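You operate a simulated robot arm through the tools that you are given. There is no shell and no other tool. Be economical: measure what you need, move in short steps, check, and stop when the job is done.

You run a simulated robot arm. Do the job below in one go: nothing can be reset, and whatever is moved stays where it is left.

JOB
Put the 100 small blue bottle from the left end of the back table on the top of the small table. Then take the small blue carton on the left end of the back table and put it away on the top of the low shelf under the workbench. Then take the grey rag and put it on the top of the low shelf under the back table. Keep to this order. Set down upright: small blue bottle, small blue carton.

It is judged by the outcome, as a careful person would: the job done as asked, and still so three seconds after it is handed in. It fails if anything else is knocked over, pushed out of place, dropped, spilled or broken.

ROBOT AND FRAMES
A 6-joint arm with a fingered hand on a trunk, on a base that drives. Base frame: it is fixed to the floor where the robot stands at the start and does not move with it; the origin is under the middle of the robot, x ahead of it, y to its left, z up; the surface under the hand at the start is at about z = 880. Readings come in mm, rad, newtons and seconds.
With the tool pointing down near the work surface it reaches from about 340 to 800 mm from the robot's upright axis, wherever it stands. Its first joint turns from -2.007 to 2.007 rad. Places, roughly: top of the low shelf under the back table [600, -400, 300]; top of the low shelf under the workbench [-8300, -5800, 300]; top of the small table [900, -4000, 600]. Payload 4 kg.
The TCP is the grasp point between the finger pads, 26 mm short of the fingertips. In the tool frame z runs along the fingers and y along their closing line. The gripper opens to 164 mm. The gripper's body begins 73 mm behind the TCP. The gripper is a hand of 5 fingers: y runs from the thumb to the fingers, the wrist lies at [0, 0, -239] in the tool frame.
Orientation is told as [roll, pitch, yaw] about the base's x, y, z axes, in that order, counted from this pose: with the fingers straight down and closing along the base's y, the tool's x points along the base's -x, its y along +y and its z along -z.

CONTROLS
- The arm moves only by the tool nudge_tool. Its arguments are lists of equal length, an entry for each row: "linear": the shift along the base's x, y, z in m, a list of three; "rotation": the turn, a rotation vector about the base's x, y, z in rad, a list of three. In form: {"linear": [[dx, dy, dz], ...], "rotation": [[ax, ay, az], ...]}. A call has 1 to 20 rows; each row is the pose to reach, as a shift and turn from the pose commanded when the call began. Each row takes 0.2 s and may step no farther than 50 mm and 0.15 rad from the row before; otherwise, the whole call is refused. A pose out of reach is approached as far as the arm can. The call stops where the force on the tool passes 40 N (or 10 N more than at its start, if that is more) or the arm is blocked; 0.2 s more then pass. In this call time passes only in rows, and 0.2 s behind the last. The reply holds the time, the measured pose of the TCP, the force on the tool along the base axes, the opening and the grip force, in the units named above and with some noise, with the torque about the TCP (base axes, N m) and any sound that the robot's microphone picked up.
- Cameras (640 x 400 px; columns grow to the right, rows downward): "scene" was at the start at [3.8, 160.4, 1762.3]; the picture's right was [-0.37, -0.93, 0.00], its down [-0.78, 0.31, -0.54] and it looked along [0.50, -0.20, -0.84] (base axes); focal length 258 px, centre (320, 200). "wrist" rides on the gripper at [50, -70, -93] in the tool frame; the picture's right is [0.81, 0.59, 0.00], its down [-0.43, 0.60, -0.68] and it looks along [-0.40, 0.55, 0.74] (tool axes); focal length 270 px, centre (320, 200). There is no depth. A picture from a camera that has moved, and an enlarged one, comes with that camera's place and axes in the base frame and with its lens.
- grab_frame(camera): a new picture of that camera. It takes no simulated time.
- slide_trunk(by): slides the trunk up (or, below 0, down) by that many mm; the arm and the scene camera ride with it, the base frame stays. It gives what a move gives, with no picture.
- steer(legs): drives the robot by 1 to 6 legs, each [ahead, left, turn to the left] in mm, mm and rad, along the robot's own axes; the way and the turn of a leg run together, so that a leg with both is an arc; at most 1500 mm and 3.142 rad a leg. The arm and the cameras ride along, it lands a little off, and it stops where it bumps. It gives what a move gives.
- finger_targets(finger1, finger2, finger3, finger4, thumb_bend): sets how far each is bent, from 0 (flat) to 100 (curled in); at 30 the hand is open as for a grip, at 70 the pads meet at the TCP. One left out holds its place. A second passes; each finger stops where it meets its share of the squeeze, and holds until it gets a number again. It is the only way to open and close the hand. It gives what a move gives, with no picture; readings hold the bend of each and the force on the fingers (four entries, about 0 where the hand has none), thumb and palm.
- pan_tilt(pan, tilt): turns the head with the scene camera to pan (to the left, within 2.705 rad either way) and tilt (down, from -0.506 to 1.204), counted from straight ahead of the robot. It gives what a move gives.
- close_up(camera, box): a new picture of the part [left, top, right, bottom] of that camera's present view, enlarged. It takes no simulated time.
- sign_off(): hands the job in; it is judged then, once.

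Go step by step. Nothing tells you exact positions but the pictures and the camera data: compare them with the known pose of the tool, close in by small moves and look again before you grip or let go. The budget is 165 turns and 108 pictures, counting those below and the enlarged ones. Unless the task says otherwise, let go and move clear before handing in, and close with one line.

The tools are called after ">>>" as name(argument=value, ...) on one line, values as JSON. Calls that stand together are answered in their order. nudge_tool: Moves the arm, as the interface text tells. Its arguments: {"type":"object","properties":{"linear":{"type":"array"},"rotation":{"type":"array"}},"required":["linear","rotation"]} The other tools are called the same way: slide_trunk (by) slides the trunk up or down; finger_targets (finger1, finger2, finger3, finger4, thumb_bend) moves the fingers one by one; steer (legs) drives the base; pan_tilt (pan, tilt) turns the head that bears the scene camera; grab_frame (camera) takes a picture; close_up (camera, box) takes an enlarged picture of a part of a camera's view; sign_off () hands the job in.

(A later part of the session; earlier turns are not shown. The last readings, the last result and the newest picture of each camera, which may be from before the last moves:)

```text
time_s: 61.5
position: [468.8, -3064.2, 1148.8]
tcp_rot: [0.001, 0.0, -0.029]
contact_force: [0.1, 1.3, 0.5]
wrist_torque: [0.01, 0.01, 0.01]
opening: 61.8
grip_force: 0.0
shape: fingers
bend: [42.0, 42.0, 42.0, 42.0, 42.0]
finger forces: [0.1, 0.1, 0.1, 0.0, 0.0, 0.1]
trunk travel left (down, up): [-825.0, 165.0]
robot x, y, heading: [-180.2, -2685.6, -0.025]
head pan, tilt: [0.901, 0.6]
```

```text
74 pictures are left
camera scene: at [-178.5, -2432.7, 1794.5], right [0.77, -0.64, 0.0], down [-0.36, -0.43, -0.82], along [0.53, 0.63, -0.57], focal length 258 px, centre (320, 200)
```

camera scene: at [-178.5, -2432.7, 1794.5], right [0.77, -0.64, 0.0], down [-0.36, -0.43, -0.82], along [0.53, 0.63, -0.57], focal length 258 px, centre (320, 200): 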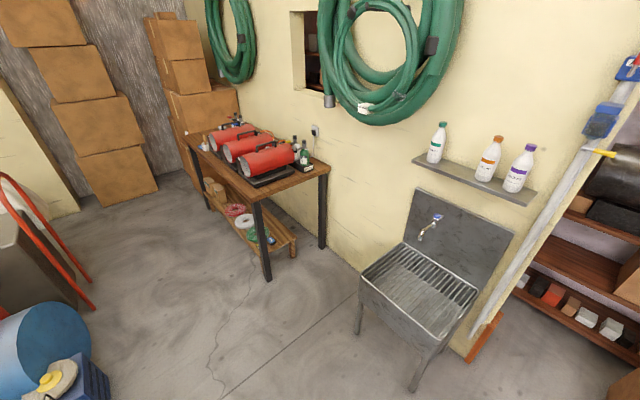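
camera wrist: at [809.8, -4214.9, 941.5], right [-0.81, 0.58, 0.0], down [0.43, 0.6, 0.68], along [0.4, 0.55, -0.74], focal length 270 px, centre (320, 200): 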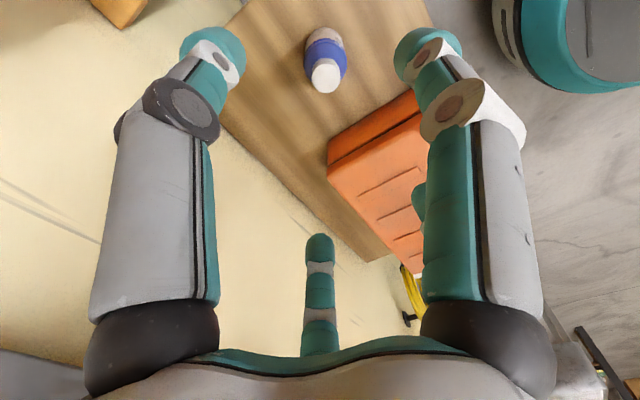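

The arm's retraction was refused for one over-long step, but the drive passed without contact. I'll retract now in proper steps.

>>> nudge_tool(linear=[[-0.025, 0.037, 0], [-0.05, 0.074, 0], [-0.075, 0.111, 0], [-0.1, 0.148, 0], [-0.125, 0.185, 0], [-0.15, 0.222, 0.01], [-0.175, 0.259, 0.02], [-0.2, 0.296, 0.03], [-0.225, 0.333, 0.045], [-0.25, 0.37, 0.06]], rotation=[[0, 0, 0], [0, 0, 0], [0, 0, 0], [0, 0, 0], [0, 0, 0], [0, 0, 0], [0, 0, 0], [0, 0, 0], [0, 0, 0], [0, 0, 0]])

>>> close_up(camera="scene", box=[170, 100, 350, 290])

```text
time_s: 63.7
position: [215.0, -2693.9, 1209.6]
tcp_rot: [0.0, 0.001, -0.028]
contact_force: [0.3, 0.1, -0.4]
wrist_torque: [0.01, -0.02, 0.02]
opening: 62.0
grip_force: 0.0
shape: fingers
bend: [42.0, 42.0, 42.0, 42.0, 42.0]
finger forces: [0.0, 0.0, 0.0, 0.0, 0.0, 0.0]
trunk travel left (down, up): [-825.0, 165.0]
robot x, y, heading: [-179.7, -2685.7, -0.034]
head pan, tilt: [0.901, 0.6]
```

```text
2.11 times, centred on (260, 195) of scene
camera zoom: at [-180.5, -2431.7, 1794.3], right [0.77, -0.64, 0.0], down [-0.36, -0.43, -0.83], along [0.53, 0.63, -0.56], focal length 544 px, centre (446, 210)
```

zoom: 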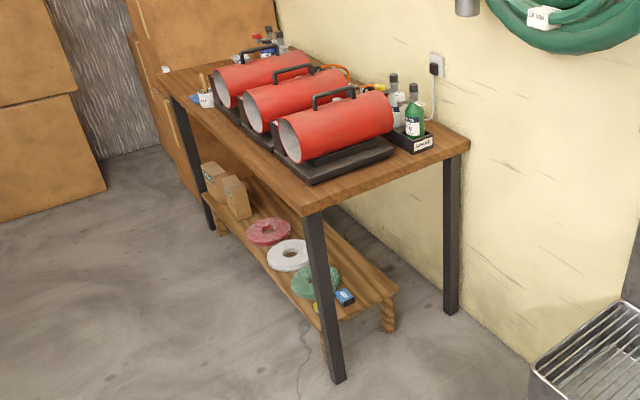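

The low shelf under the back table is now clear: boxes, rope rings and a small blue box, with free room on the rear half. I'll drive back in front of the left end.

>>> steer(legs=[[0, 0, 0.03], [0, 1400, 0], [0, 1270, 0]])

>>> pan_tilt(pan=0.1, tilt=0.9)

>>> grab_frame(camera="scene")

```text
time_s: 77.2
position: [175.3, 33.8, 1209.8]
tcp_rot: [0.0, 0.0, 0.021]
contact_force: [1.2, -0.4, 0.1]
wrist_torque: [-0.01, 0.0, -0.01]
opening: 61.8
grip_force: 0.0
shape: fingers
bend: [42.0, 42.0, 42.0, 42.0, 42.0]
finger forces: [0.0, 0.1, 0.0, 0.0, 0.1, 0.0]
trunk travel left (down, up): [-825.0, 165.0]
robot x, y, heading: [-219.4, 18.3, 0.022]
head pan, tilt: [0.901, 0.6]
stopped in leg 3: the robot was blocked; the commanded pose is now the measured one
```

```text
time_s: 78.4
position: [175.1, 36.0, 1208.9]
tcp_rot: [-0.001, -0.001, 0.022]
contact_force: [-0.8, 0.4, 0.0]
wrist_torque: [-0.02, 0.0, -0.03]
opening: 61.9
grip_force: 0.0
shape: fingers
bend: [42.0, 42.0, 42.0, 42.0, 42.0]
finger forces: [0.1, 0.0, 0.1, 0.0, 0.0, 0.0]
trunk travel left (down, up): [-825.0, 165.0]
robot x, y, heading: [-219.9, 20.4, 0.02]
head pan, tilt: [0.099, 0.901]
```

```text
72 pictures are left
camera scene: at [-211.2, 215.9, 1769.7], right [0.12, -0.99, 0.0], down [-0.78, -0.09, -0.62], along [0.62, 0.07, -0.78], focal length 258 px, centre (320, 200)
```

scene: 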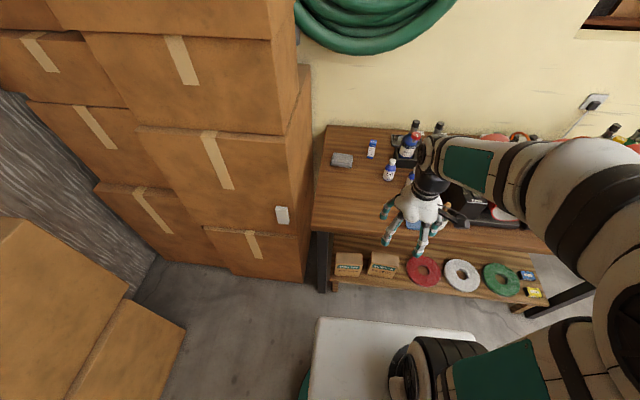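

The drive bumped something at the end, so I'll back off slightly to the right and look to the left.

>>> steer(legs=[[0, -50, -0.02]])

>>> pan_tilt(pan=1.7, tilt=0.9)

>>> grab_frame(camera="scene")

```text
time_s: 79.3
position: [176.5, -23.6, 1209.0]
tcp_rot: [0.001, 0.0, 0.001]
contact_force: [-1.2, -1.2, 0.1]
wrist_torque: [0.03, -0.04, -0.01]
opening: 61.8
grip_force: 0.0
shape: fingers
bend: [42.0, 42.0, 42.0, 42.0, 42.0]
finger forces: [0.0, 0.0, 0.1, 0.0, 0.0, 0.1]
trunk travel left (down, up): [-825.0, 165.0]
robot x, y, heading: [-224.1, -31.0, -0.003]
head pan, tilt: [0.099, 0.901]
```

```text
time_s: 81.0
position: [176.2, -22.5, 1207.9]
tcp_rot: [0.0, 0.002, 0.0]
contact_force: [-0.6, 0.5, 0.3]
wrist_torque: [-0.03, 0.0, -0.02]
opening: 61.9
grip_force: 0.0
shape: fingers
bend: [42.0, 42.0, 42.0, 42.0, 42.0]
finger forces: [0.1, 0.0, 0.1, 0.0, 0.0, 0.0]
trunk travel left (down, up): [-825.0, 165.0]
robot x, y, heading: [-222.6, -27.7, -0.0]
head pan, tilt: [1.7, 0.901]
```

```text
71 pictures are left
camera scene: at [-291.5, 233.8, 1769.7], right [0.99, 0.13, 0.0], down [0.1, -0.78, -0.62], along [-0.08, 0.62, -0.78], focal length 258 px, centre (320, 200)
```

scene: 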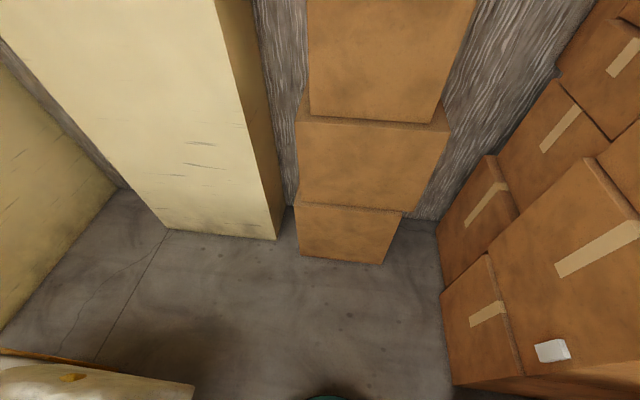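

The left side is clear, so the bump was probably at the rear. I'll check behind.

>>> pan_tilt(pan=2.6, tilt=0.9)

>>> grab_frame(camera="scene")

>>> pan_tilt(pan=-2.3, tilt=0.9)

>>> grab_frame(camera="scene")

```text
time_s: 82.2
position: [176.2, -22.4, 1209.1]
tcp_rot: [-0.001, 0.0, 0.001]
contact_force: [-0.1, -0.4, 0.7]
wrist_torque: [0.0, 0.01, -0.03]
opening: 62.3
grip_force: 0.2
shape: fingers
bend: [42.0, 42.0, 42.0, 42.0, 42.0]
finger forces: [0.0, 0.1, 0.0, 0.0, 0.0, 0.1]
trunk travel left (down, up): [-825.0, 165.0]
robot x, y, heading: [-220.9, -28.1, -0.005]
head pan, tilt: [2.601, 0.901]
```

```text
70 pictures are left
camera scene: at [-346.5, 197.9, 1769.7], right [0.52, 0.86, 0.0], down [0.67, -0.4, -0.62], along [-0.53, 0.32, -0.78], focal length 258 px, centre (320, 200)
```

scene: 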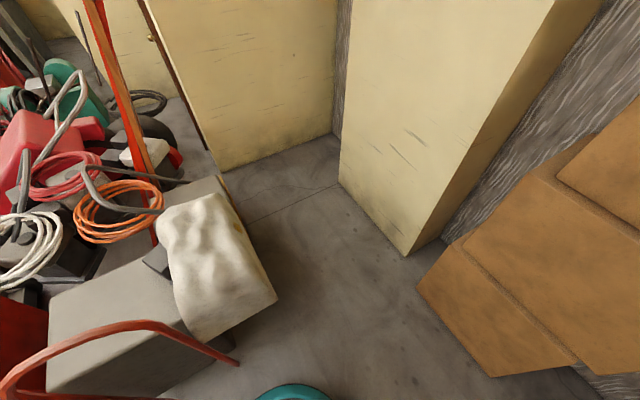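

```text
time_s: 86.0
position: [176.5, -22.5, 1208.3]
tcp_rot: [0.0, 0.0, 0.001]
contact_force: [-1.2, -0.4, -0.4]
wrist_torque: [0.0, 0.05, -0.04]
opening: 61.9
grip_force: 0.2
shape: fingers
bend: [42.0, 42.0, 42.0, 42.0, 42.0]
finger forces: [0.0, 0.1, 0.0, 0.0, 0.1, 0.1]
trunk travel left (down, up): [-825.0, 165.0]
robot x, y, heading: [-222.6, -27.5, -0.004]
head pan, tilt: [-2.3, 0.901]
```

```text
69 pictures are left
camera scene: at [-332.1, 102.7, 1769.7], right [-0.75, 0.67, 0.0], down [0.52, 0.58, -0.62], along [-0.41, -0.46, -0.78], focal length 258 px, centre (320, 200)
```

scene: 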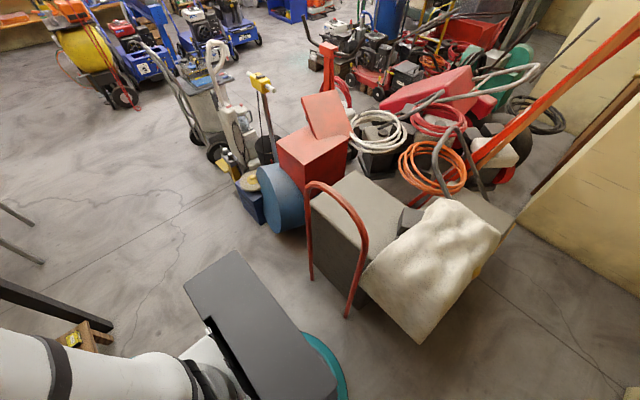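

Nothing behind has moved and there is clearance around. I'll drive ahead gently to the table and view the left end.

>>> steer(legs=[[180, 0, 0]])

>>> pan_tilt(pan=0.1, tilt=0.9)

>>> grab_frame(camera="scene")

>>> close_up(camera="scene", box=[280, 60, 440, 180])

```text
time_s: 87.5
position: [354.8, -20.8, 1208.9]
tcp_rot: [0.001, 0.003, 0.002]
contact_force: [0.4, 0.0, -0.5]
wrist_torque: [0.02, 0.03, -0.01]
opening: 62.2
grip_force: 0.1
shape: fingers
bend: [42.0, 42.0, 42.0, 42.0, 42.0]
finger forces: [0.0, 0.0, 0.0, 0.0, 0.1, 0.0]
trunk travel left (down, up): [-825.0, 165.0]
robot x, y, heading: [-43.4, -23.0, 0.002]
head pan, tilt: [-2.3, 0.901]
```

```text
time_s: 89.7
position: [353.2, -21.0, 1209.0]
tcp_rot: [0.0, 0.0, 0.003]
contact_force: [0.7, 0.1, -0.4]
wrist_torque: [-0.03, -0.01, -0.02]
opening: 61.9
grip_force: 0.1
shape: fingers
bend: [42.0, 42.0, 42.0, 42.0, 42.0]
finger forces: [0.0, 0.1, 0.1, 0.0, 0.0, 0.1]
trunk travel left (down, up): [-825.0, 165.0]
robot x, y, heading: [-46.1, -27.4, 0.002]
head pan, tilt: [0.099, 0.901]
```

```text
68 pictures are left
camera scene: at [-29.9, 166.7, 1769.7], right [0.1, -0.99, 0.0], down [-0.78, -0.08, -0.62], along [0.62, 0.06, -0.78], focal length 258 px, centre (320, 200)
```

scene: 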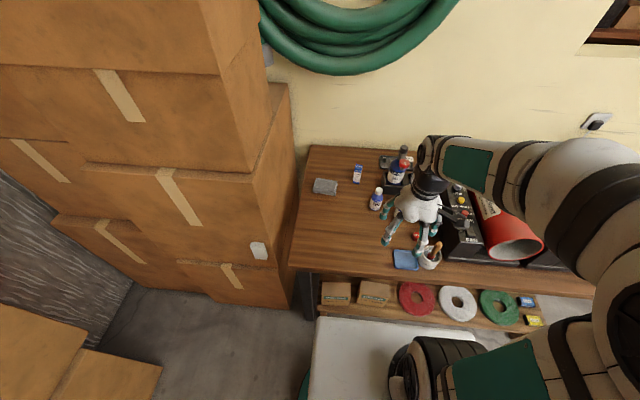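

```text
3.33 times, centred on (360, 120) of scene
camera zoom: at [-29.9, 166.7, 1769.7], right [0.1, -0.99, 0.0], down [-0.78, -0.08, -0.62], along [0.62, 0.06, -0.78], focal length 862 px, centre (187, 467)
```

zoom: 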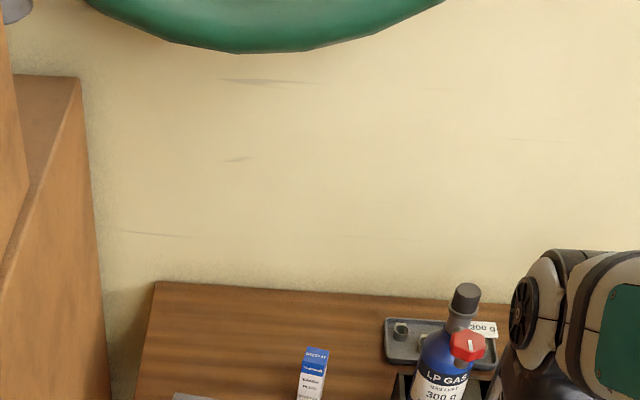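

I'll zoom on the carton and rag to fix their positions and orientation.

>>> close_up(camera="scene", box=[290, 130, 410, 220])

```text
4.44 times, centred on (350, 175) of scene
camera zoom: at [-29.9, 166.7, 1769.7], right [0.1, -0.99, 0.0], down [-0.78, -0.08, -0.62], along [0.62, 0.06, -0.78], focal length 1149 px, centre (187, 311)
```

zoom: 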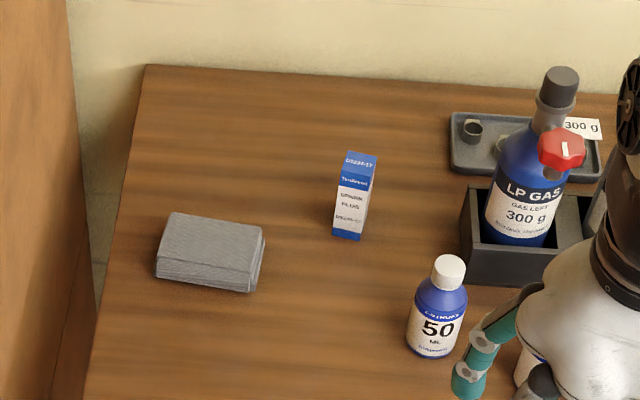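

The carton is about 29×29×91 mm, centred near (806, 79). The rag lies near (745, 218). I'll drive 85 mm closer so a straight-down grasp is in reach, then bring the hand above the carton.

>>> steer(legs=[[85, 0, 0]])

```text
time_s: 90.8
position: [438.9, -20.4, 1207.7]
tcp_rot: [0.001, 0.001, 0.003]
contact_force: [-0.2, 0.1, -0.3]
wrist_torque: [0.02, 0.02, -0.04]
opening: 61.8
grip_force: 0.1
shape: fingers
bend: [42.0, 42.0, 42.0, 42.0, 42.0]
finger forces: [0.1, 0.0, 0.1, 0.1, 0.1, 0.1]
trunk travel left (down, up): [-825.0, 165.0]
robot x, y, heading: [37.9, -28.3, 0.008]
head pan, tilt: [0.099, 0.901]
```

>>> nudge_tool(linear=[[0.04, 0.02, 0], [0.08, 0.04, 0], [0.12, 0.06, 0], [0.16, 0.08, 0], [0.205, 0.1, 0], [0.25, 0.1, 0], [0.295, 0.1, 0], [0.335, 0.1, -0.01], [0.367, 0.1, -0.04], [0.367, 0.1, -0.08]], rotation=[[0, 0, 0], [0, 0, 0], [0, 0, 0], [0, 0, 0], [0, 0, 0], [0, 0, 0], [0, 0, 0], [0, 0, 0], [0, 0, 0], [0, 0, 0]])

>>> grab_frame(camera="wrist")

>>> close_up(camera="scene", box=[290, 130, 450, 250])

```text
time_s: 93.0
position: [804.2, 78.1, 1127.6]
tcp_rot: [0.0, 0.001, 0.004]
contact_force: [0.0, 0.1, -0.2]
wrist_torque: [0.0, 0.0, 0.02]
opening: 62.0
grip_force: 0.1
shape: fingers
bend: [42.0, 42.0, 42.0, 42.0, 42.0]
finger forces: [0.0, 0.0, 0.0, 0.0, 0.0, 0.0]
trunk travel left (down, up): [-825.0, 165.0]
robot x, y, heading: [40.3, -28.4, 0.001]
head pan, tilt: [0.099, 0.901]
```

```text
65 pictures are left
camera wrist: at [753.4, 9.0, 1221.2], right [-0.81, 0.59, 0.0], down [0.43, 0.6, 0.68], along [0.4, 0.55, -0.74], focal length 270 px, centre (320, 200)
```

wrist: 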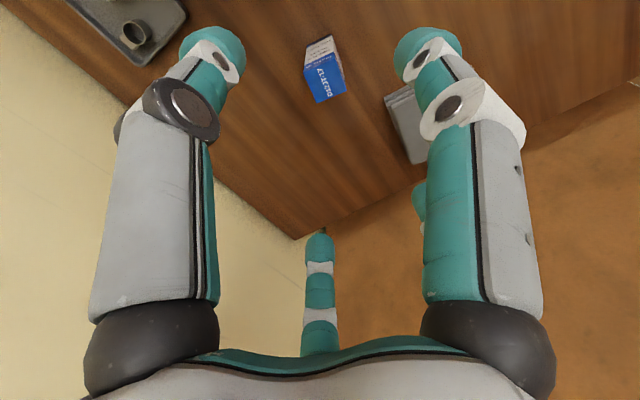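

```text
3.33 times, centred on (370, 190) of scene
camera zoom: at [54.2, 167.0, 1769.7], right [0.1, -0.99, 0.0], down [-0.78, -0.08, -0.62], along [0.62, 0.06, -0.78], focal length 862 px, centre (153, 233)
```

zoom: 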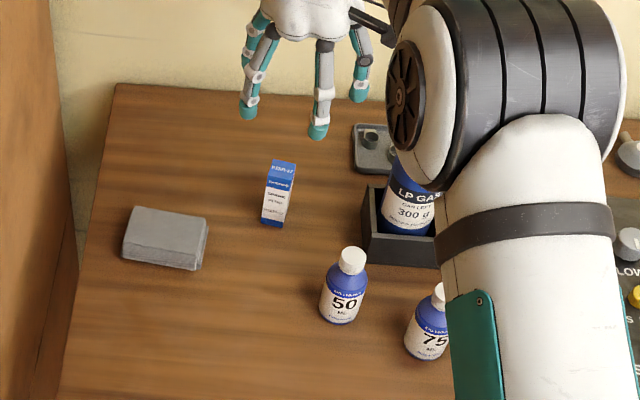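

The hand is centred over the carton within a few millimetres, so I'll lower around it.

>>> nudge_tool(linear=[[0, 0.001, -0.045], [0, 0.001, -0.09], [0, 0.001, -0.12]], rotation=[[0, 0, 0], [0, 0, 0], [0, 0, 0]])

>>> grab_frame(camera="wrist")

```text
time_s: 93.8
position: [805.5, 79.9, 1007.7]
tcp_rot: [-0.001, 0.002, 0.003]
contact_force: [-0.5, -0.6, 0.8]
wrist_torque: [-0.02, 0.0, 0.02]
opening: 62.0
grip_force: 0.0
shape: fingers
bend: [42.0, 42.0, 42.0, 42.0, 42.0]
finger forces: [0.0, 0.1, 0.0, 0.0, 0.0, 0.0]
trunk travel left (down, up): [-825.0, 165.0]
robot x, y, heading: [38.1, -27.4, 0.0]
head pan, tilt: [0.099, 0.901]
```

```text
63 pictures are left
camera wrist: at [755.1, 10.8, 1100.3], right [-0.81, 0.59, 0.0], down [0.43, 0.6, 0.68], along [0.4, 0.55, -0.74], focal length 270 px, centre (320, 200)
```

wrist: 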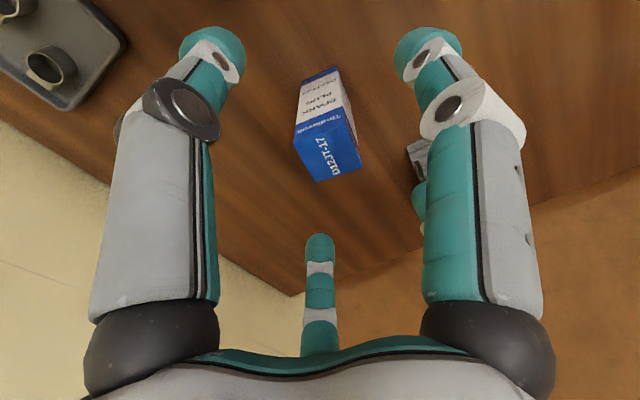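

>>> nudge_tool(linear=[[-0.003, 0.002, -0.03], [-0.003, 0.002, -0.06], [-0.003, 0.002, -0.08]], rotation=[[0, 0, 0], [0, 0, 0], [0, 0, 0]])

>>> grab_frame(camera="wrist")

```text
time_s: 94.6
position: [803.1, 83.5, 929.1]
tcp_rot: [0.0, -0.002, 0.002]
contact_force: [0.3, 0.6, 0.2]
wrist_torque: [-0.01, -0.03, 0.03]
opening: 61.9
grip_force: 0.0
shape: fingers
bend: [42.0, 42.0, 42.0, 42.0, 42.0]
finger forces: [0.1, 0.0, 0.1, 0.1, 0.1, 0.1]
trunk travel left (down, up): [-825.0, 165.0]
robot x, y, heading: [42.6, -23.1, -0.0]
head pan, tilt: [0.099, 0.901]
```

```text
62 pictures are left
camera wrist: at [751.8, 14.3, 1021.4], right [-0.81, 0.59, 0.0], down [0.43, 0.6, 0.68], along [0.4, 0.55, -0.74], focal length 270 px, centre (320, 200)
```

wrist: 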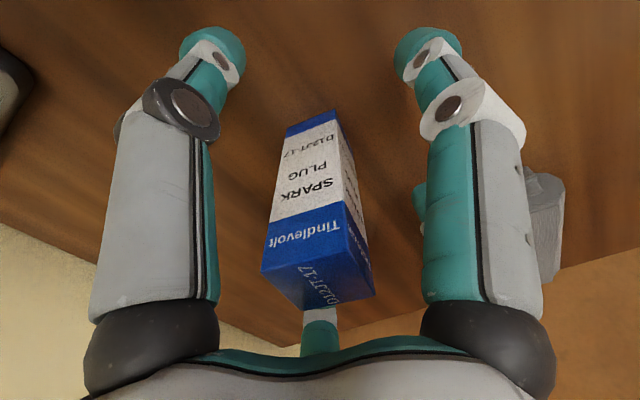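

>>> finger_targets(finger1=72, finger2=72, finger3=72, finger4=72, thumb_bend=72)

>>> grab_frame(camera="wrist")

```text
time_s: 95.6
position: [802.4, 83.5, 928.3]
tcp_rot: [0.0, 0.002, 0.004]
contact_force: [-0.1, -0.2, -0.2]
wrist_torque: [0.01, -0.01, -0.01]
opening: 10.9
grip_force: 18.3
shape: fingers
bend: [64.0, 62.0, 63.0, 63.0, 65.0]
finger forces: [6.0, 7.2, 7.1, 6.0, 11.6, 0.1]
trunk travel left (down, up): [-825.0, 165.0]
robot x, y, heading: [39.7, -28.0, 0.002]
head pan, tilt: [0.099, 0.901]
```

```text
61 pictures are left
camera wrist: at [751.4, 14.2, 1021.6], right [-0.81, 0.59, 0.0], down [0.43, 0.6, 0.68], along [0.4, 0.55, -0.74], focal length 270 px, centre (320, 200)
```

wrist: 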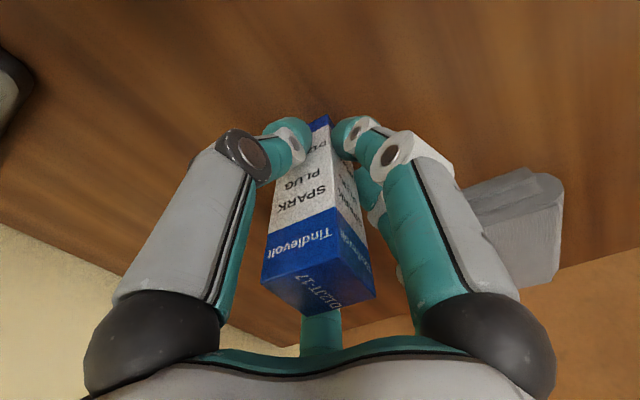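

The carton is held firmly and still upright. I'll lift it and retract.

>>> nudge_tool(linear=[[0, 0, 0.03], [0, 0, 0.07], [0, 0, 0.11], [0, 0, 0.15], [0, 0, 0.19], [0, 0, 0.23], [0, 0, 0.27], [-0.045, 0, 0.28], [-0.09, -0.01, 0.28], [-0.135, -0.025, 0.28], [-0.18, -0.04, 0.28], [-0.225, -0.055, 0.28], [-0.27, -0.07, 0.28], [-0.315, -0.085, 0.28], [-0.36, -0.1, 0.28], [-0.4, -0.105, 0.28]], rotation=[[0, 0, 0], [0, 0, 0], [0, 0, 0], [0, 0, 0], [0, 0, 0], [0, 0, 0], [0, 0, 0], [0, 0, 0], [0, 0, 0], [0, 0, 0], [0, 0, 0], [0, 0, 0], [0, 0, 0], [0, 0, 0], [0, 0, 0], [0, 0, 0]])

>>> grab_frame(camera="wrist")

```text
time_s: 99.0
position: [401.2, -23.4, 1210.3]
tcp_rot: [0.001, 0.001, 0.002]
contact_force: [-0.4, -0.3, -0.5]
wrist_torque: [0.01, 0.0, 0.02]
opening: 10.7
grip_force: 18.7
shape: fingers
bend: [64.0, 62.0, 63.0, 63.0, 65.0]
finger forces: [5.7, 7.0, 6.8, 6.2, 11.7, 0.1]
trunk travel left (down, up): [-825.0, 165.0]
robot x, y, heading: [42.3, -26.7, -0.0]
head pan, tilt: [0.099, 0.901]
```

```text
60 pictures are left
camera wrist: at [350.2, -92.0, 1302.7], right [-0.81, 0.59, 0.0], down [0.43, 0.6, 0.68], along [0.4, 0.55, -0.74], focal length 270 px, centre (320, 200)
```

wrist: 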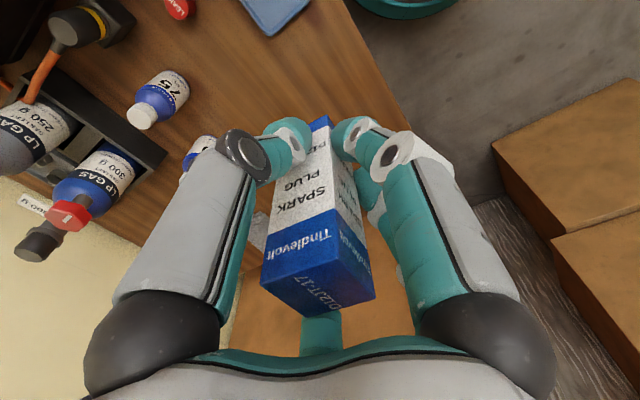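

The carton is held upright. Now I'll drive back to the open floor near (-170, -2700) and look toward the workbench at (-8300, -5800).

>>> steer(legs=[[-210, 0, 0], [0, -1300, 0], [0, -1370, 0]])

>>> pan_tilt(pan=-2.6, tilt=0.3)

>>> grab_frame(camera="scene")

```text
time_s: 113.2
position: [169.3, -2700.8, 1210.3]
tcp_rot: [0.0, -0.001, -0.003]
contact_force: [0.3, -0.5, -0.3]
wrist_torque: [-0.02, -0.03, 0.06]
opening: 10.7
grip_force: 18.7
shape: fingers
bend: [64.0, 62.0, 63.0, 63.0, 65.0]
finger forces: [5.7, 6.8, 7.0, 6.1, 11.8, 0.0]
trunk travel left (down, up): [-825.0, 165.0]
robot x, y, heading: [-196.4, -2704.7, -0.004]
head pan, tilt: [0.099, 0.901]
```

```text
time_s: 115.6
position: [168.3, -2701.5, 1208.7]
tcp_rot: [-0.002, -0.002, -0.006]
contact_force: [-0.6, -0.3, -1.7]
wrist_torque: [-0.01, -0.02, -0.01]
opening: 10.6
grip_force: 19.0
shape: fingers
bend: [64.0, 62.0, 63.0, 63.0, 65.0]
finger forces: [5.7, 6.9, 6.9, 6.0, 11.6, 0.0]
trunk travel left (down, up): [-825.0, 165.0]
robot x, y, heading: [-191.7, -2704.1, -0.007]
head pan, tilt: [-2.601, 0.3]
```

```text
59 pictures are left
camera scene: at [-334.2, -2562.5, 1821.9], right [-0.51, 0.86, 0.0], down [0.25, 0.15, -0.96], along [-0.82, -0.49, -0.3], focal length 258 px, centre (320, 200)
```

scene: 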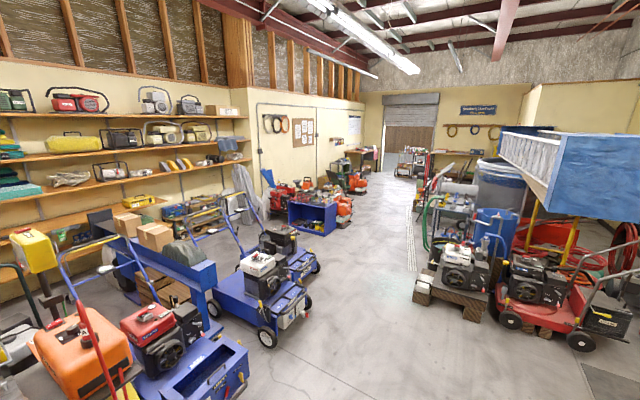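

The workbench is visible at the far end, left of the roller door, with an open aisle to it. I'll turn to face along the aisle and drive about 2.7 m.

>>> close_up(camera="scene", box=[300, 110, 460, 230])

>>> steer(legs=[[0, 0, -2.85], [1400, 0, 0]])

>>> pan_tilt(pan=0.0, tilt=0.45)

>>> grab_frame(camera="scene")

```text
3.33 times, centred on (380, 170) of scene
camera zoom: at [-334.2, -2562.5, 1821.9], right [-0.51, 0.86, 0.0], down [0.25, 0.15, -0.96], along [-0.82, -0.49, -0.3], focal length 862 px, centre (120, 300)
```

zoom: 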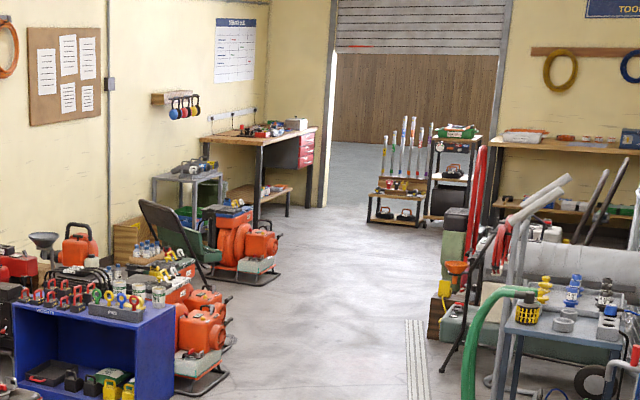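

```text
time_s: 129.4
position: [-1893.8, -3217.7, 1209.6]
tcp_rot: [0.001, 0.003, -2.848]
contact_force: [-0.7, -0.6, -1.1]
wrist_torque: [0.0, -0.01, 0.04]
opening: 10.6
grip_force: 18.8
shape: fingers
bend: [64.0, 62.0, 63.0, 63.0, 65.0]
finger forces: [5.3, 6.9, 7.1, 6.1, 11.7, 0.1]
trunk travel left (down, up): [-825.0, 165.0]
robot x, y, heading: [-1549.5, -3108.9, -2.85]
head pan, tilt: [-2.601, 0.3]
```

```text
time_s: 131.7
position: [-1894.2, -3217.3, 1209.3]
tcp_rot: [0.001, 0.004, -2.845]
contact_force: [-0.7, -0.8, -0.5]
wrist_torque: [-0.03, 0.04, -0.02]
opening: 10.3
grip_force: 18.6
shape: fingers
bend: [64.0, 62.0, 63.0, 63.0, 65.0]
finger forces: [5.4, 6.9, 7.1, 6.1, 11.7, 0.0]
trunk travel left (down, up): [-825.0, 165.0]
robot x, y, heading: [-1549.7, -3107.8, -2.848]
head pan, tilt: [0.0, 0.45]
```

```text
57 pictures are left
camera scene: at [-1525.6, -3295.8, 1808.0], right [-0.29, 0.96, 0.0], down [0.42, 0.13, -0.9], along [-0.86, -0.26, -0.44], focal length 258 px, centre (320, 200)
```

scene: 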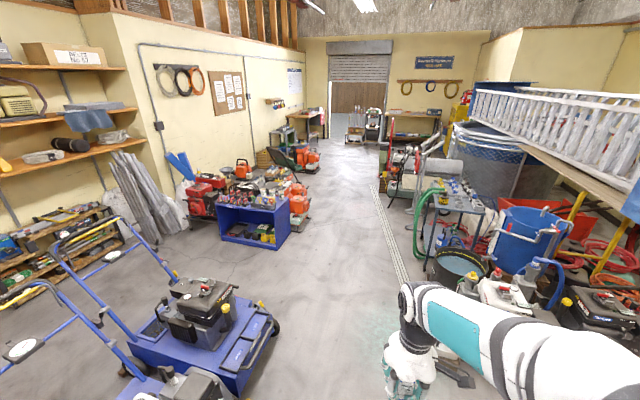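

The aisle is clear. I'll correct heading slightly and drive 3.7 m along its middle.

>>> steer(legs=[[0, 0, -0.066], [1500, 0, 0], [1500, 0, 0], [700, 0, 0]])

>>> pan_tilt(pan=0.2, tilt=0.45)

>>> grab_frame(camera="scene")

```text
time_s: 149.8
position: [-5505.0, -3820.8, 1209.2]
tcp_rot: [0.001, 0.002, -2.969]
contact_force: [-0.8, 0.5, 0.0]
wrist_torque: [-0.02, -0.03, -0.01]
opening: 10.3
grip_force: 18.3
shape: fingers
bend: [64.0, 62.0, 63.0, 63.0, 65.0]
finger forces: [5.3, 6.9, 7.0, 6.1, 11.7, 0.0]
trunk travel left (down, up): [-825.0, 165.0]
robot x, y, heading: [-5147.3, -3753.5, -2.974]
head pan, tilt: [0.0, 0.45]
```

```text
time_s: 150.6
position: [-5504.6, -3821.4, 1209.0]
tcp_rot: [0.0, 0.001, -2.967]
contact_force: [0.4, -0.5, -0.3]
wrist_torque: [0.03, 0.03, -0.03]
opening: 10.2
grip_force: 18.1
shape: fingers
bend: [64.0, 62.0, 63.0, 63.0, 65.0]
finger forces: [5.3, 6.9, 7.0, 6.1, 11.7, 0.0]
trunk travel left (down, up): [-825.0, 165.0]
robot x, y, heading: [-5145.6, -3753.4, -2.967]
head pan, tilt: [0.201, 0.45]
```

```text
56 pictures are left
camera scene: at [-5143.7, -3961.1, 1808.0], right [-0.36, 0.93, 0.0], down [0.41, 0.16, -0.9], along [-0.84, -0.33, -0.44], focal length 258 px, centre (320, 200)
```

scene: 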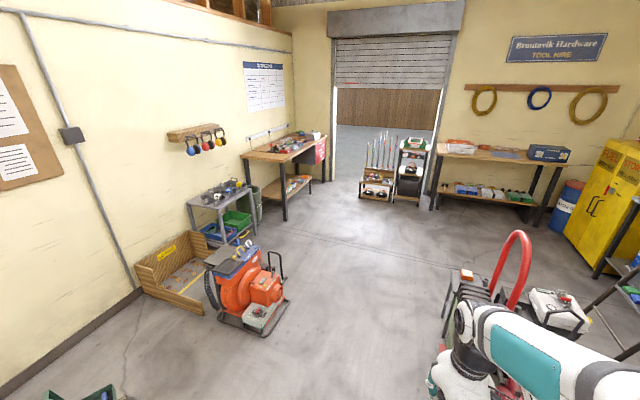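

The workbench is the left bench along the wall. Its front edge is at y≈-5500, from x≈-7825 to -9345, with a low shelf beneath. I'll drive to about (-7900, -4740) and face it.

>>> close_up(camera="scene", box=[220, 110, 360, 230])

>>> steer(legs=[[0, 0, 0.174], [1450, 0, 0], [1450, 0, 0], [0, 0, 1.222]])

>>> pan_tilt(pan=-0.2, tilt=0.7)

>>> grab_frame(camera="scene")

```text
3.33 times, centred on (290, 170) of scene
camera zoom: at [-5143.7, -3961.1, 1808.0], right [-0.36, 0.93, 0.0], down [0.41, 0.16, -0.9], along [-0.84, -0.33, -0.44], focal length 862 px, centre (420, 300)
```

zoom: 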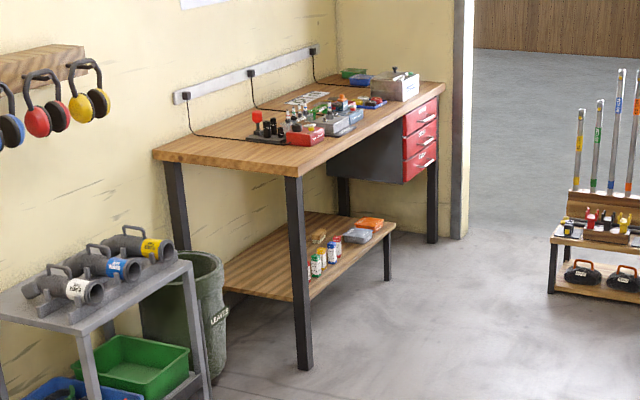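

```text
time_s: 168.3
position: [-7862.6, -5109.2, 1208.1]
tcp_rot: [0.0, 0.003, -1.577]
contact_force: [0.3, -0.9, -1.3]
wrist_torque: [0.02, -0.02, -0.01]
opening: 10.1
grip_force: 18.3
shape: fingers
bend: [64.0, 62.0, 63.0, 63.0, 65.0]
finger forces: [5.2, 6.8, 7.1, 6.2, 11.6, 0.0]
trunk travel left (down, up): [-825.0, 165.0]
robot x, y, heading: [-7864.1, -4745.3, -1.58]
head pan, tilt: [0.201, 0.45]
```

```text
time_s: 169.1
position: [-7861.0, -5109.8, 1210.4]
tcp_rot: [0.0, 0.002, -1.577]
contact_force: [0.6, 0.7, -0.5]
wrist_torque: [0.0, 0.01, 0.02]
opening: 10.4
grip_force: 18.2
shape: fingers
bend: [64.0, 62.0, 63.0, 63.0, 65.0]
finger forces: [5.2, 6.8, 7.1, 6.0, 11.6, 0.0]
trunk travel left (down, up): [-825.0, 165.0]
robot x, y, heading: [-7861.9, -4750.2, -1.581]
head pan, tilt: [-0.201, 0.7]
```

```text
54 pictures are left
camera scene: at [-7694.6, -4771.2, 1785.8], right [-0.98, 0.21, 0.0], down [0.13, 0.63, -0.77], along [-0.16, -0.75, -0.64], focal length 258 px, centre (320, 200)
```

scene: 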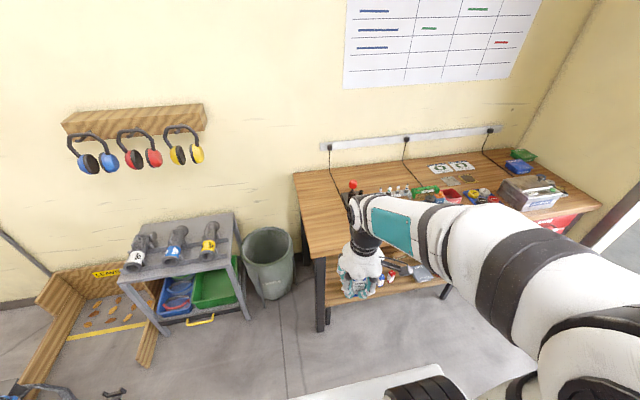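

The bench shelf spans about x -7850…-8710 and y -5505…-5870 at z≈300, with jars starting near x≈-8080. I'll shift a little right, lower the trunk and look under the bench.

>>> steer(legs=[[0, -130, 0]])

>>> slide_trunk(by=-770)

>>> pan_tilt(pan=-0.1, tilt=0.5)

>>> grab_frame(camera="scene")

>>> grab_frame(camera="wrist")

```text
time_s: 170.4
position: [-7993.4, -5109.3, 1209.2]
tcp_rot: [-0.001, 0.002, -1.573]
contact_force: [-0.3, 0.0, -0.3]
wrist_torque: [-0.03, -0.03, 0.0]
opening: 10.2
grip_force: 18.3
shape: fingers
bend: [64.0, 62.0, 63.0, 63.0, 65.0]
finger forces: [5.2, 6.8, 7.1, 6.1, 11.6, 0.1]
trunk travel left (down, up): [-825.0, 165.0]
robot x, y, heading: [-7997.3, -4744.7, -1.577]
head pan, tilt: [-0.201, 0.7]
```

```text
refused: -770 is not a number from -400 to 400
```

```text
time_s: 171.2
position: [-7992.4, -5108.8, 1209.9]
tcp_rot: [0.0, 0.003, -1.573]
contact_force: [-0.5, 0.2, -0.9]
wrist_torque: [0.05, 0.0, 0.01]
opening: 10.1
grip_force: 18.7
shape: fingers
bend: [64.0, 62.0, 63.0, 63.0, 65.0]
finger forces: [5.2, 6.9, 7.0, 6.0, 11.7, 0.0]
trunk travel left (down, up): [-825.0, 165.0]
robot x, y, heading: [-7990.2, -4743.7, -1.578]
head pan, tilt: [-0.099, 0.499]
```

```text
53 pictures are left
camera scene: at [-7817.8, -4777.2, 1803.4], right [-0.99, 0.1, 0.0], down [0.05, 0.48, -0.88], along [-0.09, -0.87, -0.48], focal length 258 px, centre (320, 200)
```

scene: 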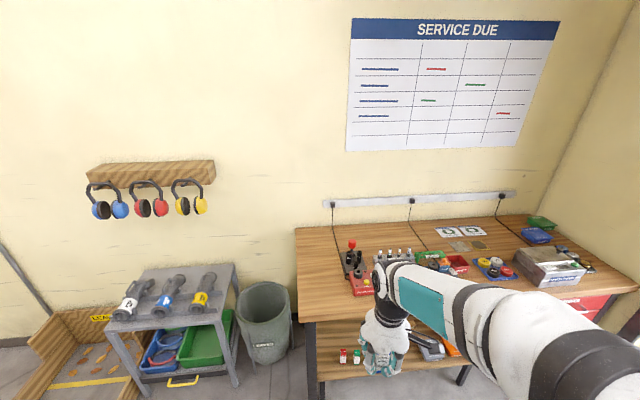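

```text
52 pictures are left
camera wrist: at [-8061.6, -5057.3, 1302.4], right [0.59, 0.81, 0.0], down [0.59, -0.44, 0.68], along [0.55, -0.4, -0.74], focal length 270 px, centre (320, 200)
```

wrist: 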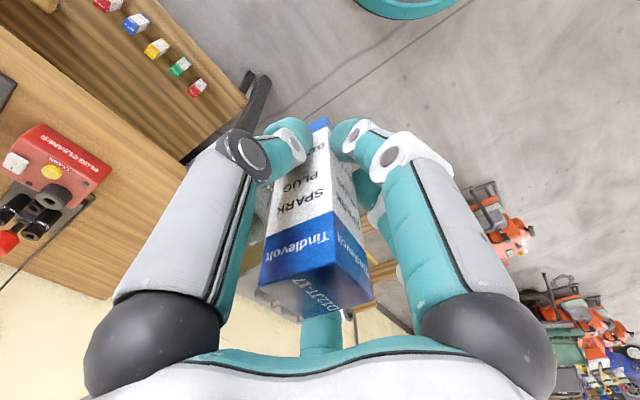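

Small boxes stand in a row near the shelf's front, and the area behind the left end is free. I'll lower the trunk in two steps and look under the bench.

>>> slide_trunk(by=-400)

>>> slide_trunk(by=-360)

>>> pan_tilt(pan=-0.1, tilt=0.45)

>>> grab_frame(camera="scene")

>>> grab_frame(camera="wrist")

```text
time_s: 175.0
position: [-7992.4, -5108.3, 808.7]
tcp_rot: [0.001, 0.002, -1.574]
contact_force: [-0.5, 0.5, -0.9]
wrist_torque: [0.0, -0.05, -0.01]
opening: 10.1
grip_force: 18.8
shape: fingers
bend: [64.0, 62.0, 63.0, 63.0, 65.0]
finger forces: [5.3, 6.7, 7.1, 6.1, 11.6, 0.0]
trunk travel left (down, up): [-425.0, 565.0]
robot x, y, heading: [-7997.4, -4747.9, -1.577]
head pan, tilt: [-0.099, 0.499]
```

```text
time_s: 178.5
position: [-7992.1, -5108.8, 449.4]
tcp_rot: [-0.001, 0.003, -1.573]
contact_force: [0.2, 0.4, -0.3]
wrist_torque: [-0.01, 0.01, -0.01]
opening: 9.9
grip_force: 18.4
shape: fingers
bend: [64.0, 62.0, 63.0, 63.0, 65.0]
finger forces: [5.2, 6.8, 7.1, 6.2, 11.7, 0.0]
trunk travel left (down, up): [-65.0, 925.0]
robot x, y, heading: [-7992.4, -4742.7, -1.579]
head pan, tilt: [-0.099, 0.499]
```

```text
time_s: 179.1
position: [-7992.5, -5109.8, 448.7]
tcp_rot: [-0.001, 0.006, -1.574]
contact_force: [0.1, -0.9, -1.1]
wrist_torque: [0.04, 0.04, 0.01]
opening: 10.1
grip_force: 18.7
shape: fingers
bend: [64.0, 62.0, 63.0, 63.0, 65.0]
finger forces: [5.2, 6.8, 7.1, 6.2, 11.7, 0.0]
trunk travel left (down, up): [-65.0, 925.0]
robot x, y, heading: [-7988.5, -4749.5, -1.576]
head pan, tilt: [-0.099, 0.45]
```

```text
51 pictures are left
camera scene: at [-7818.3, -4781.4, 1047.7], right [-0.99, 0.1, 0.0], down [0.05, 0.44, -0.9], along [-0.09, -0.89, -0.44], focal length 258 px, centre (320, 200)
```

scene: 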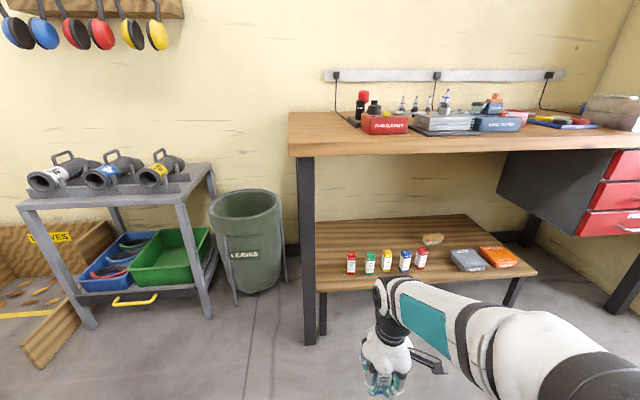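

```text
50 pictures are left
camera wrist: at [-8061.9, -5058.8, 541.1], right [0.59, 0.81, 0.0], down [0.59, -0.44, 0.68], along [0.55, -0.4, -0.74], focal length 270 px, centre (320, 200)
```

wrist: 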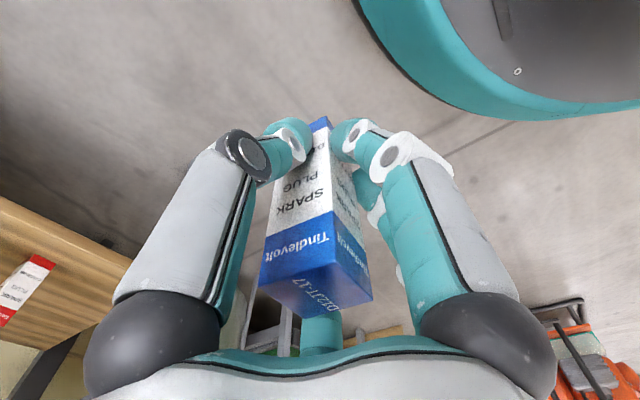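

The shelf is clearly seen: five small boxes in a row at the front, and the left rear is free. I'll put the carton at about (-7980, -5710), moving nearer with the arm stretched low so the elbow stays below the bench top.

>>> steer(legs=[[225, 0, 0]])

>>> slide_trunk(by=-60)

>>> nudge_tool(linear=[[0, -0.03, 0.03], [0, -0.065, 0.05], [0, -0.11, 0.05]], rotation=[[0, 0, 0], [0, 0, 0], [0, 0, 0]])

>>> grab_frame(camera="scene")

```text
time_s: 180.8
position: [-7993.6, -5335.0, 448.0]
tcp_rot: [0.001, 0.006, -1.575]
contact_force: [-0.8, 0.2, -1.0]
wrist_torque: [0.01, 0.0, 0.03]
opening: 10.3
grip_force: 19.0
shape: fingers
bend: [64.0, 62.0, 63.0, 63.0, 65.0]
finger forces: [5.2, 6.8, 7.0, 6.0, 11.6, 0.1]
trunk travel left (down, up): [-65.0, 925.0]
robot x, y, heading: [-7993.2, -4971.5, -1.57]
head pan, tilt: [-0.099, 0.45]
```

```text
time_s: 181.8
position: [-7993.1, -5335.4, 387.6]
tcp_rot: [0.0, 0.004, -1.575]
contact_force: [-0.1, 0.9, -0.7]
wrist_torque: [-0.03, 0.02, 0.0]
opening: 10.4
grip_force: 18.2
shape: fingers
bend: [64.0, 62.0, 63.0, 63.0, 65.0]
finger forces: [5.2, 6.8, 7.1, 6.2, 11.7, 0.0]
trunk travel left (down, up): [-5.0, 985.0]
robot x, y, heading: [-7994.2, -4969.1, -1.574]
head pan, tilt: [-0.099, 0.45]
```

```text
time_s: 182.6
position: [-7992.5, -5442.8, 439.9]
tcp_rot: [0.0, 0.002, -1.577]
contact_force: [0.3, -1.1, -1.3]
wrist_torque: [0.01, 0.0, 0.0]
opening: 10.4
grip_force: 18.3
shape: fingers
bend: [64.0, 62.0, 63.0, 63.0, 65.0]
finger forces: [5.4, 6.7, 7.0, 6.2, 11.6, 0.1]
trunk travel left (down, up): [-5.0, 985.0]
robot x, y, heading: [-7997.3, -4972.8, -1.577]
head pan, tilt: [-0.099, 0.45]
```

```text
49 pictures are left
camera scene: at [-7819.4, -5003.2, 988.0], right [-0.99, 0.11, 0.0], down [0.05, 0.43, -0.9], along [-0.09, -0.9, -0.44], focal length 258 px, centre (320, 200)
```

scene: 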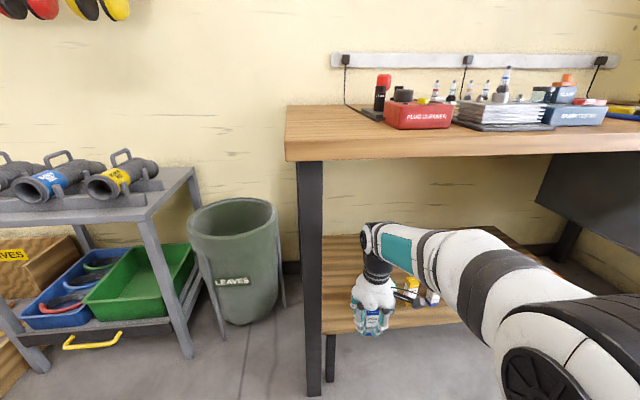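

The arm is well under the bench top. I'll move inward above the boxes to y≈-5710.

>>> nudge_tool(linear=[[0.006, -0.045, 0], [0.012, -0.09, 0], [0.012, -0.135, 0], [0.012, -0.18, 0], [0.012, -0.225, 0], [0.012, -0.267, 0]], rotation=[[0, 0, 0], [0, 0, 0], [0, 0, 0], [0, 0, 0], [0, 0, 0], [0, 0, 0]])

>>> grab_frame(camera="wrist")

>>> grab_frame(camera="scene")

```text
time_s: 184.0
position: [-7980.6, -5709.9, 439.8]
tcp_rot: [0.001, -0.002, -1.575]
contact_force: [-0.4, -0.1, -1.1]
wrist_torque: [0.01, -0.03, 0.01]
opening: 10.2
grip_force: 18.4
shape: fingers
bend: [64.0, 62.0, 63.0, 63.0, 65.0]
finger forces: [5.3, 6.6, 7.0, 6.2, 11.6, 0.0]
trunk travel left (down, up): [-5.0, 985.0]
robot x, y, heading: [-7994.8, -4971.7, -1.573]
head pan, tilt: [-0.099, 0.45]
```

```text
48 pictures are left
camera wrist: at [-8050.0, -5658.5, 533.3], right [0.59, 0.81, 0.0], down [0.59, -0.43, 0.68], along [0.55, -0.4, -0.73], focal length 270 px, centre (320, 200)
```

wrist: 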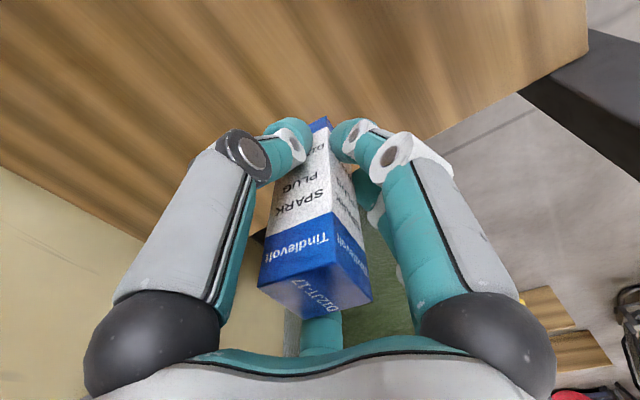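

```text
47 pictures are left
camera scene: at [-7819.4, -5003.2, 988.0], right [-0.99, 0.11, 0.0], down [0.05, 0.43, -0.9], along [-0.09, -0.9, -0.44], focal length 258 px, centre (320, 200)
```

scene: 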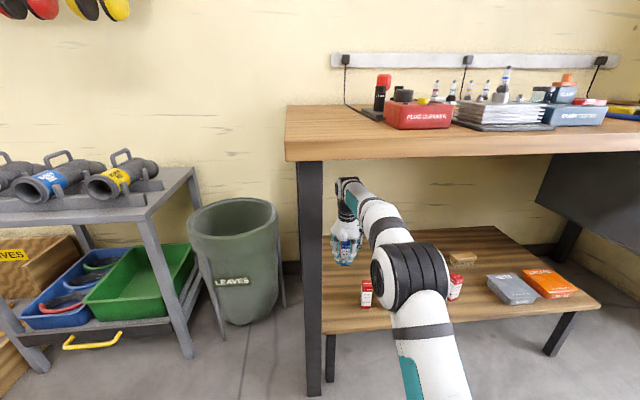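

The spot is free and about 100 mm from the shelf's left edge. I'll lower until contact.

>>> nudge_tool(linear=[[0, 0, -0.03], [0, 0, -0.06], [0, 0, -0.078], [0, 0, -0.083], [0, 0, -0.086]], rotation=[[0, 0, 0], [0, 0, 0], [0, 0, 0], [0, 0, 0], [0, 0, 0]])

>>> close_up(camera="scene", box=[280, 170, 480, 320])

```text
time_s: 185.2
position: [-7982.3, -5711.0, 353.4]
tcp_rot: [-0.001, 0.001, -1.578]
contact_force: [0.2, -0.1, -0.2]
wrist_torque: [-0.02, -0.01, 0.02]
opening: 9.7
grip_force: 18.5
shape: fingers
bend: [64.0, 62.0, 63.0, 63.0, 65.0]
finger forces: [5.3, 6.6, 7.0, 6.3, 11.6, 0.1]
trunk travel left (down, up): [-5.0, 985.0]
robot x, y, heading: [-7992.4, -4974.5, -1.578]
head pan, tilt: [-0.099, 0.45]
```

```text
2.67 times, centred on (380, 245) of scene
camera zoom: at [-7819.4, -5003.5, 988.0], right [-0.99, 0.11, 0.0], down [0.05, 0.43, -0.9], along [-0.09, -0.9, -0.44], focal length 689 px, centre (160, 80)
```

zoom: 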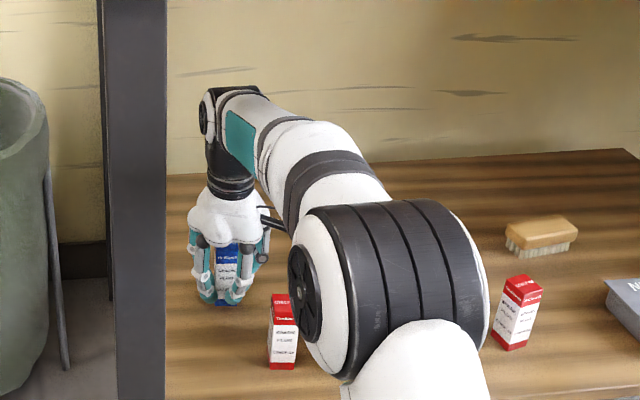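

>>> nudge_tool(linear=[[0, 0, -0.003], [0, 0, -0.006], [0, 0, -0.009]], rotation=[[0, 0, 0], [0, 0, 0], [0, 0, 0]])

>>> close_up(camera="wrist", box=[220, 60, 440, 220])

```text
time_s: 186.0
position: [-7980.7, -5711.3, 347.2]
tcp_rot: [-0.001, -0.002, -1.575]
contact_force: [-0.2, 1.5, 10.5]
wrist_torque: [0.05, -0.02, 0.0]
opening: 10.1
grip_force: 20.9
shape: fingers
bend: [64.0, 62.0, 63.0, 63.0, 65.0]
finger forces: [6.2, 7.8, 7.3, 6.8, 12.9, 0.1]
trunk travel left (down, up): [-5.0, 985.0]
robot x, y, heading: [-7992.9, -4969.3, -1.578]
head pan, tilt: [-0.099, 0.45]
```

```text
2.50 times, centred on (330, 140) of wrist
camera zoom: at [-8051.5, -5659.8, 440.0], right [0.59, 0.81, 0.0], down [0.59, -0.43, 0.68], along [0.55, -0.4, -0.74], focal length 676 px, centre (295, 350)
```

zoom: 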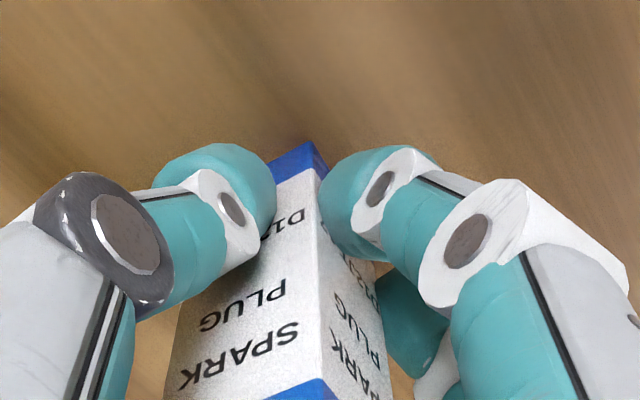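

The carton touches the shelf with 10 N of contact, so I'll open the hand.

>>> finger_targets(finger1=44, finger2=44, finger3=44, finger4=44, thumb_bend=44)

>>> grab_frame(camera="wrist")

```text
time_s: 187.0
position: [-7981.9, -5711.7, 345.4]
tcp_rot: [-0.001, 0.003, -1.576]
contact_force: [-0.8, -1.1, 0.1]
wrist_torque: [0.0, 0.0, -0.07]
opening: 57.1
grip_force: 0.1
shape: fingers
bend: [44.0, 44.0, 44.0, 44.0, 44.0]
finger forces: [0.0, 0.0, 0.0, 0.0, 0.0, 0.0]
trunk travel left (down, up): [-5.0, 985.0]
robot x, y, heading: [-7992.2, -4974.8, -1.575]
head pan, tilt: [-0.099, 0.45]
```

```text
44 pictures are left
camera wrist: at [-8051.4, -5659.8, 437.8], right [0.59, 0.81, 0.0], down [0.59, -0.44, 0.68], along [0.55, -0.4, -0.74], focal length 270 px, centre (320, 200)
```

wrist: 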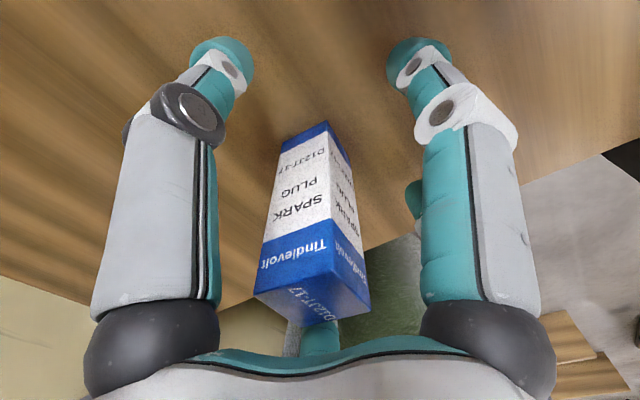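

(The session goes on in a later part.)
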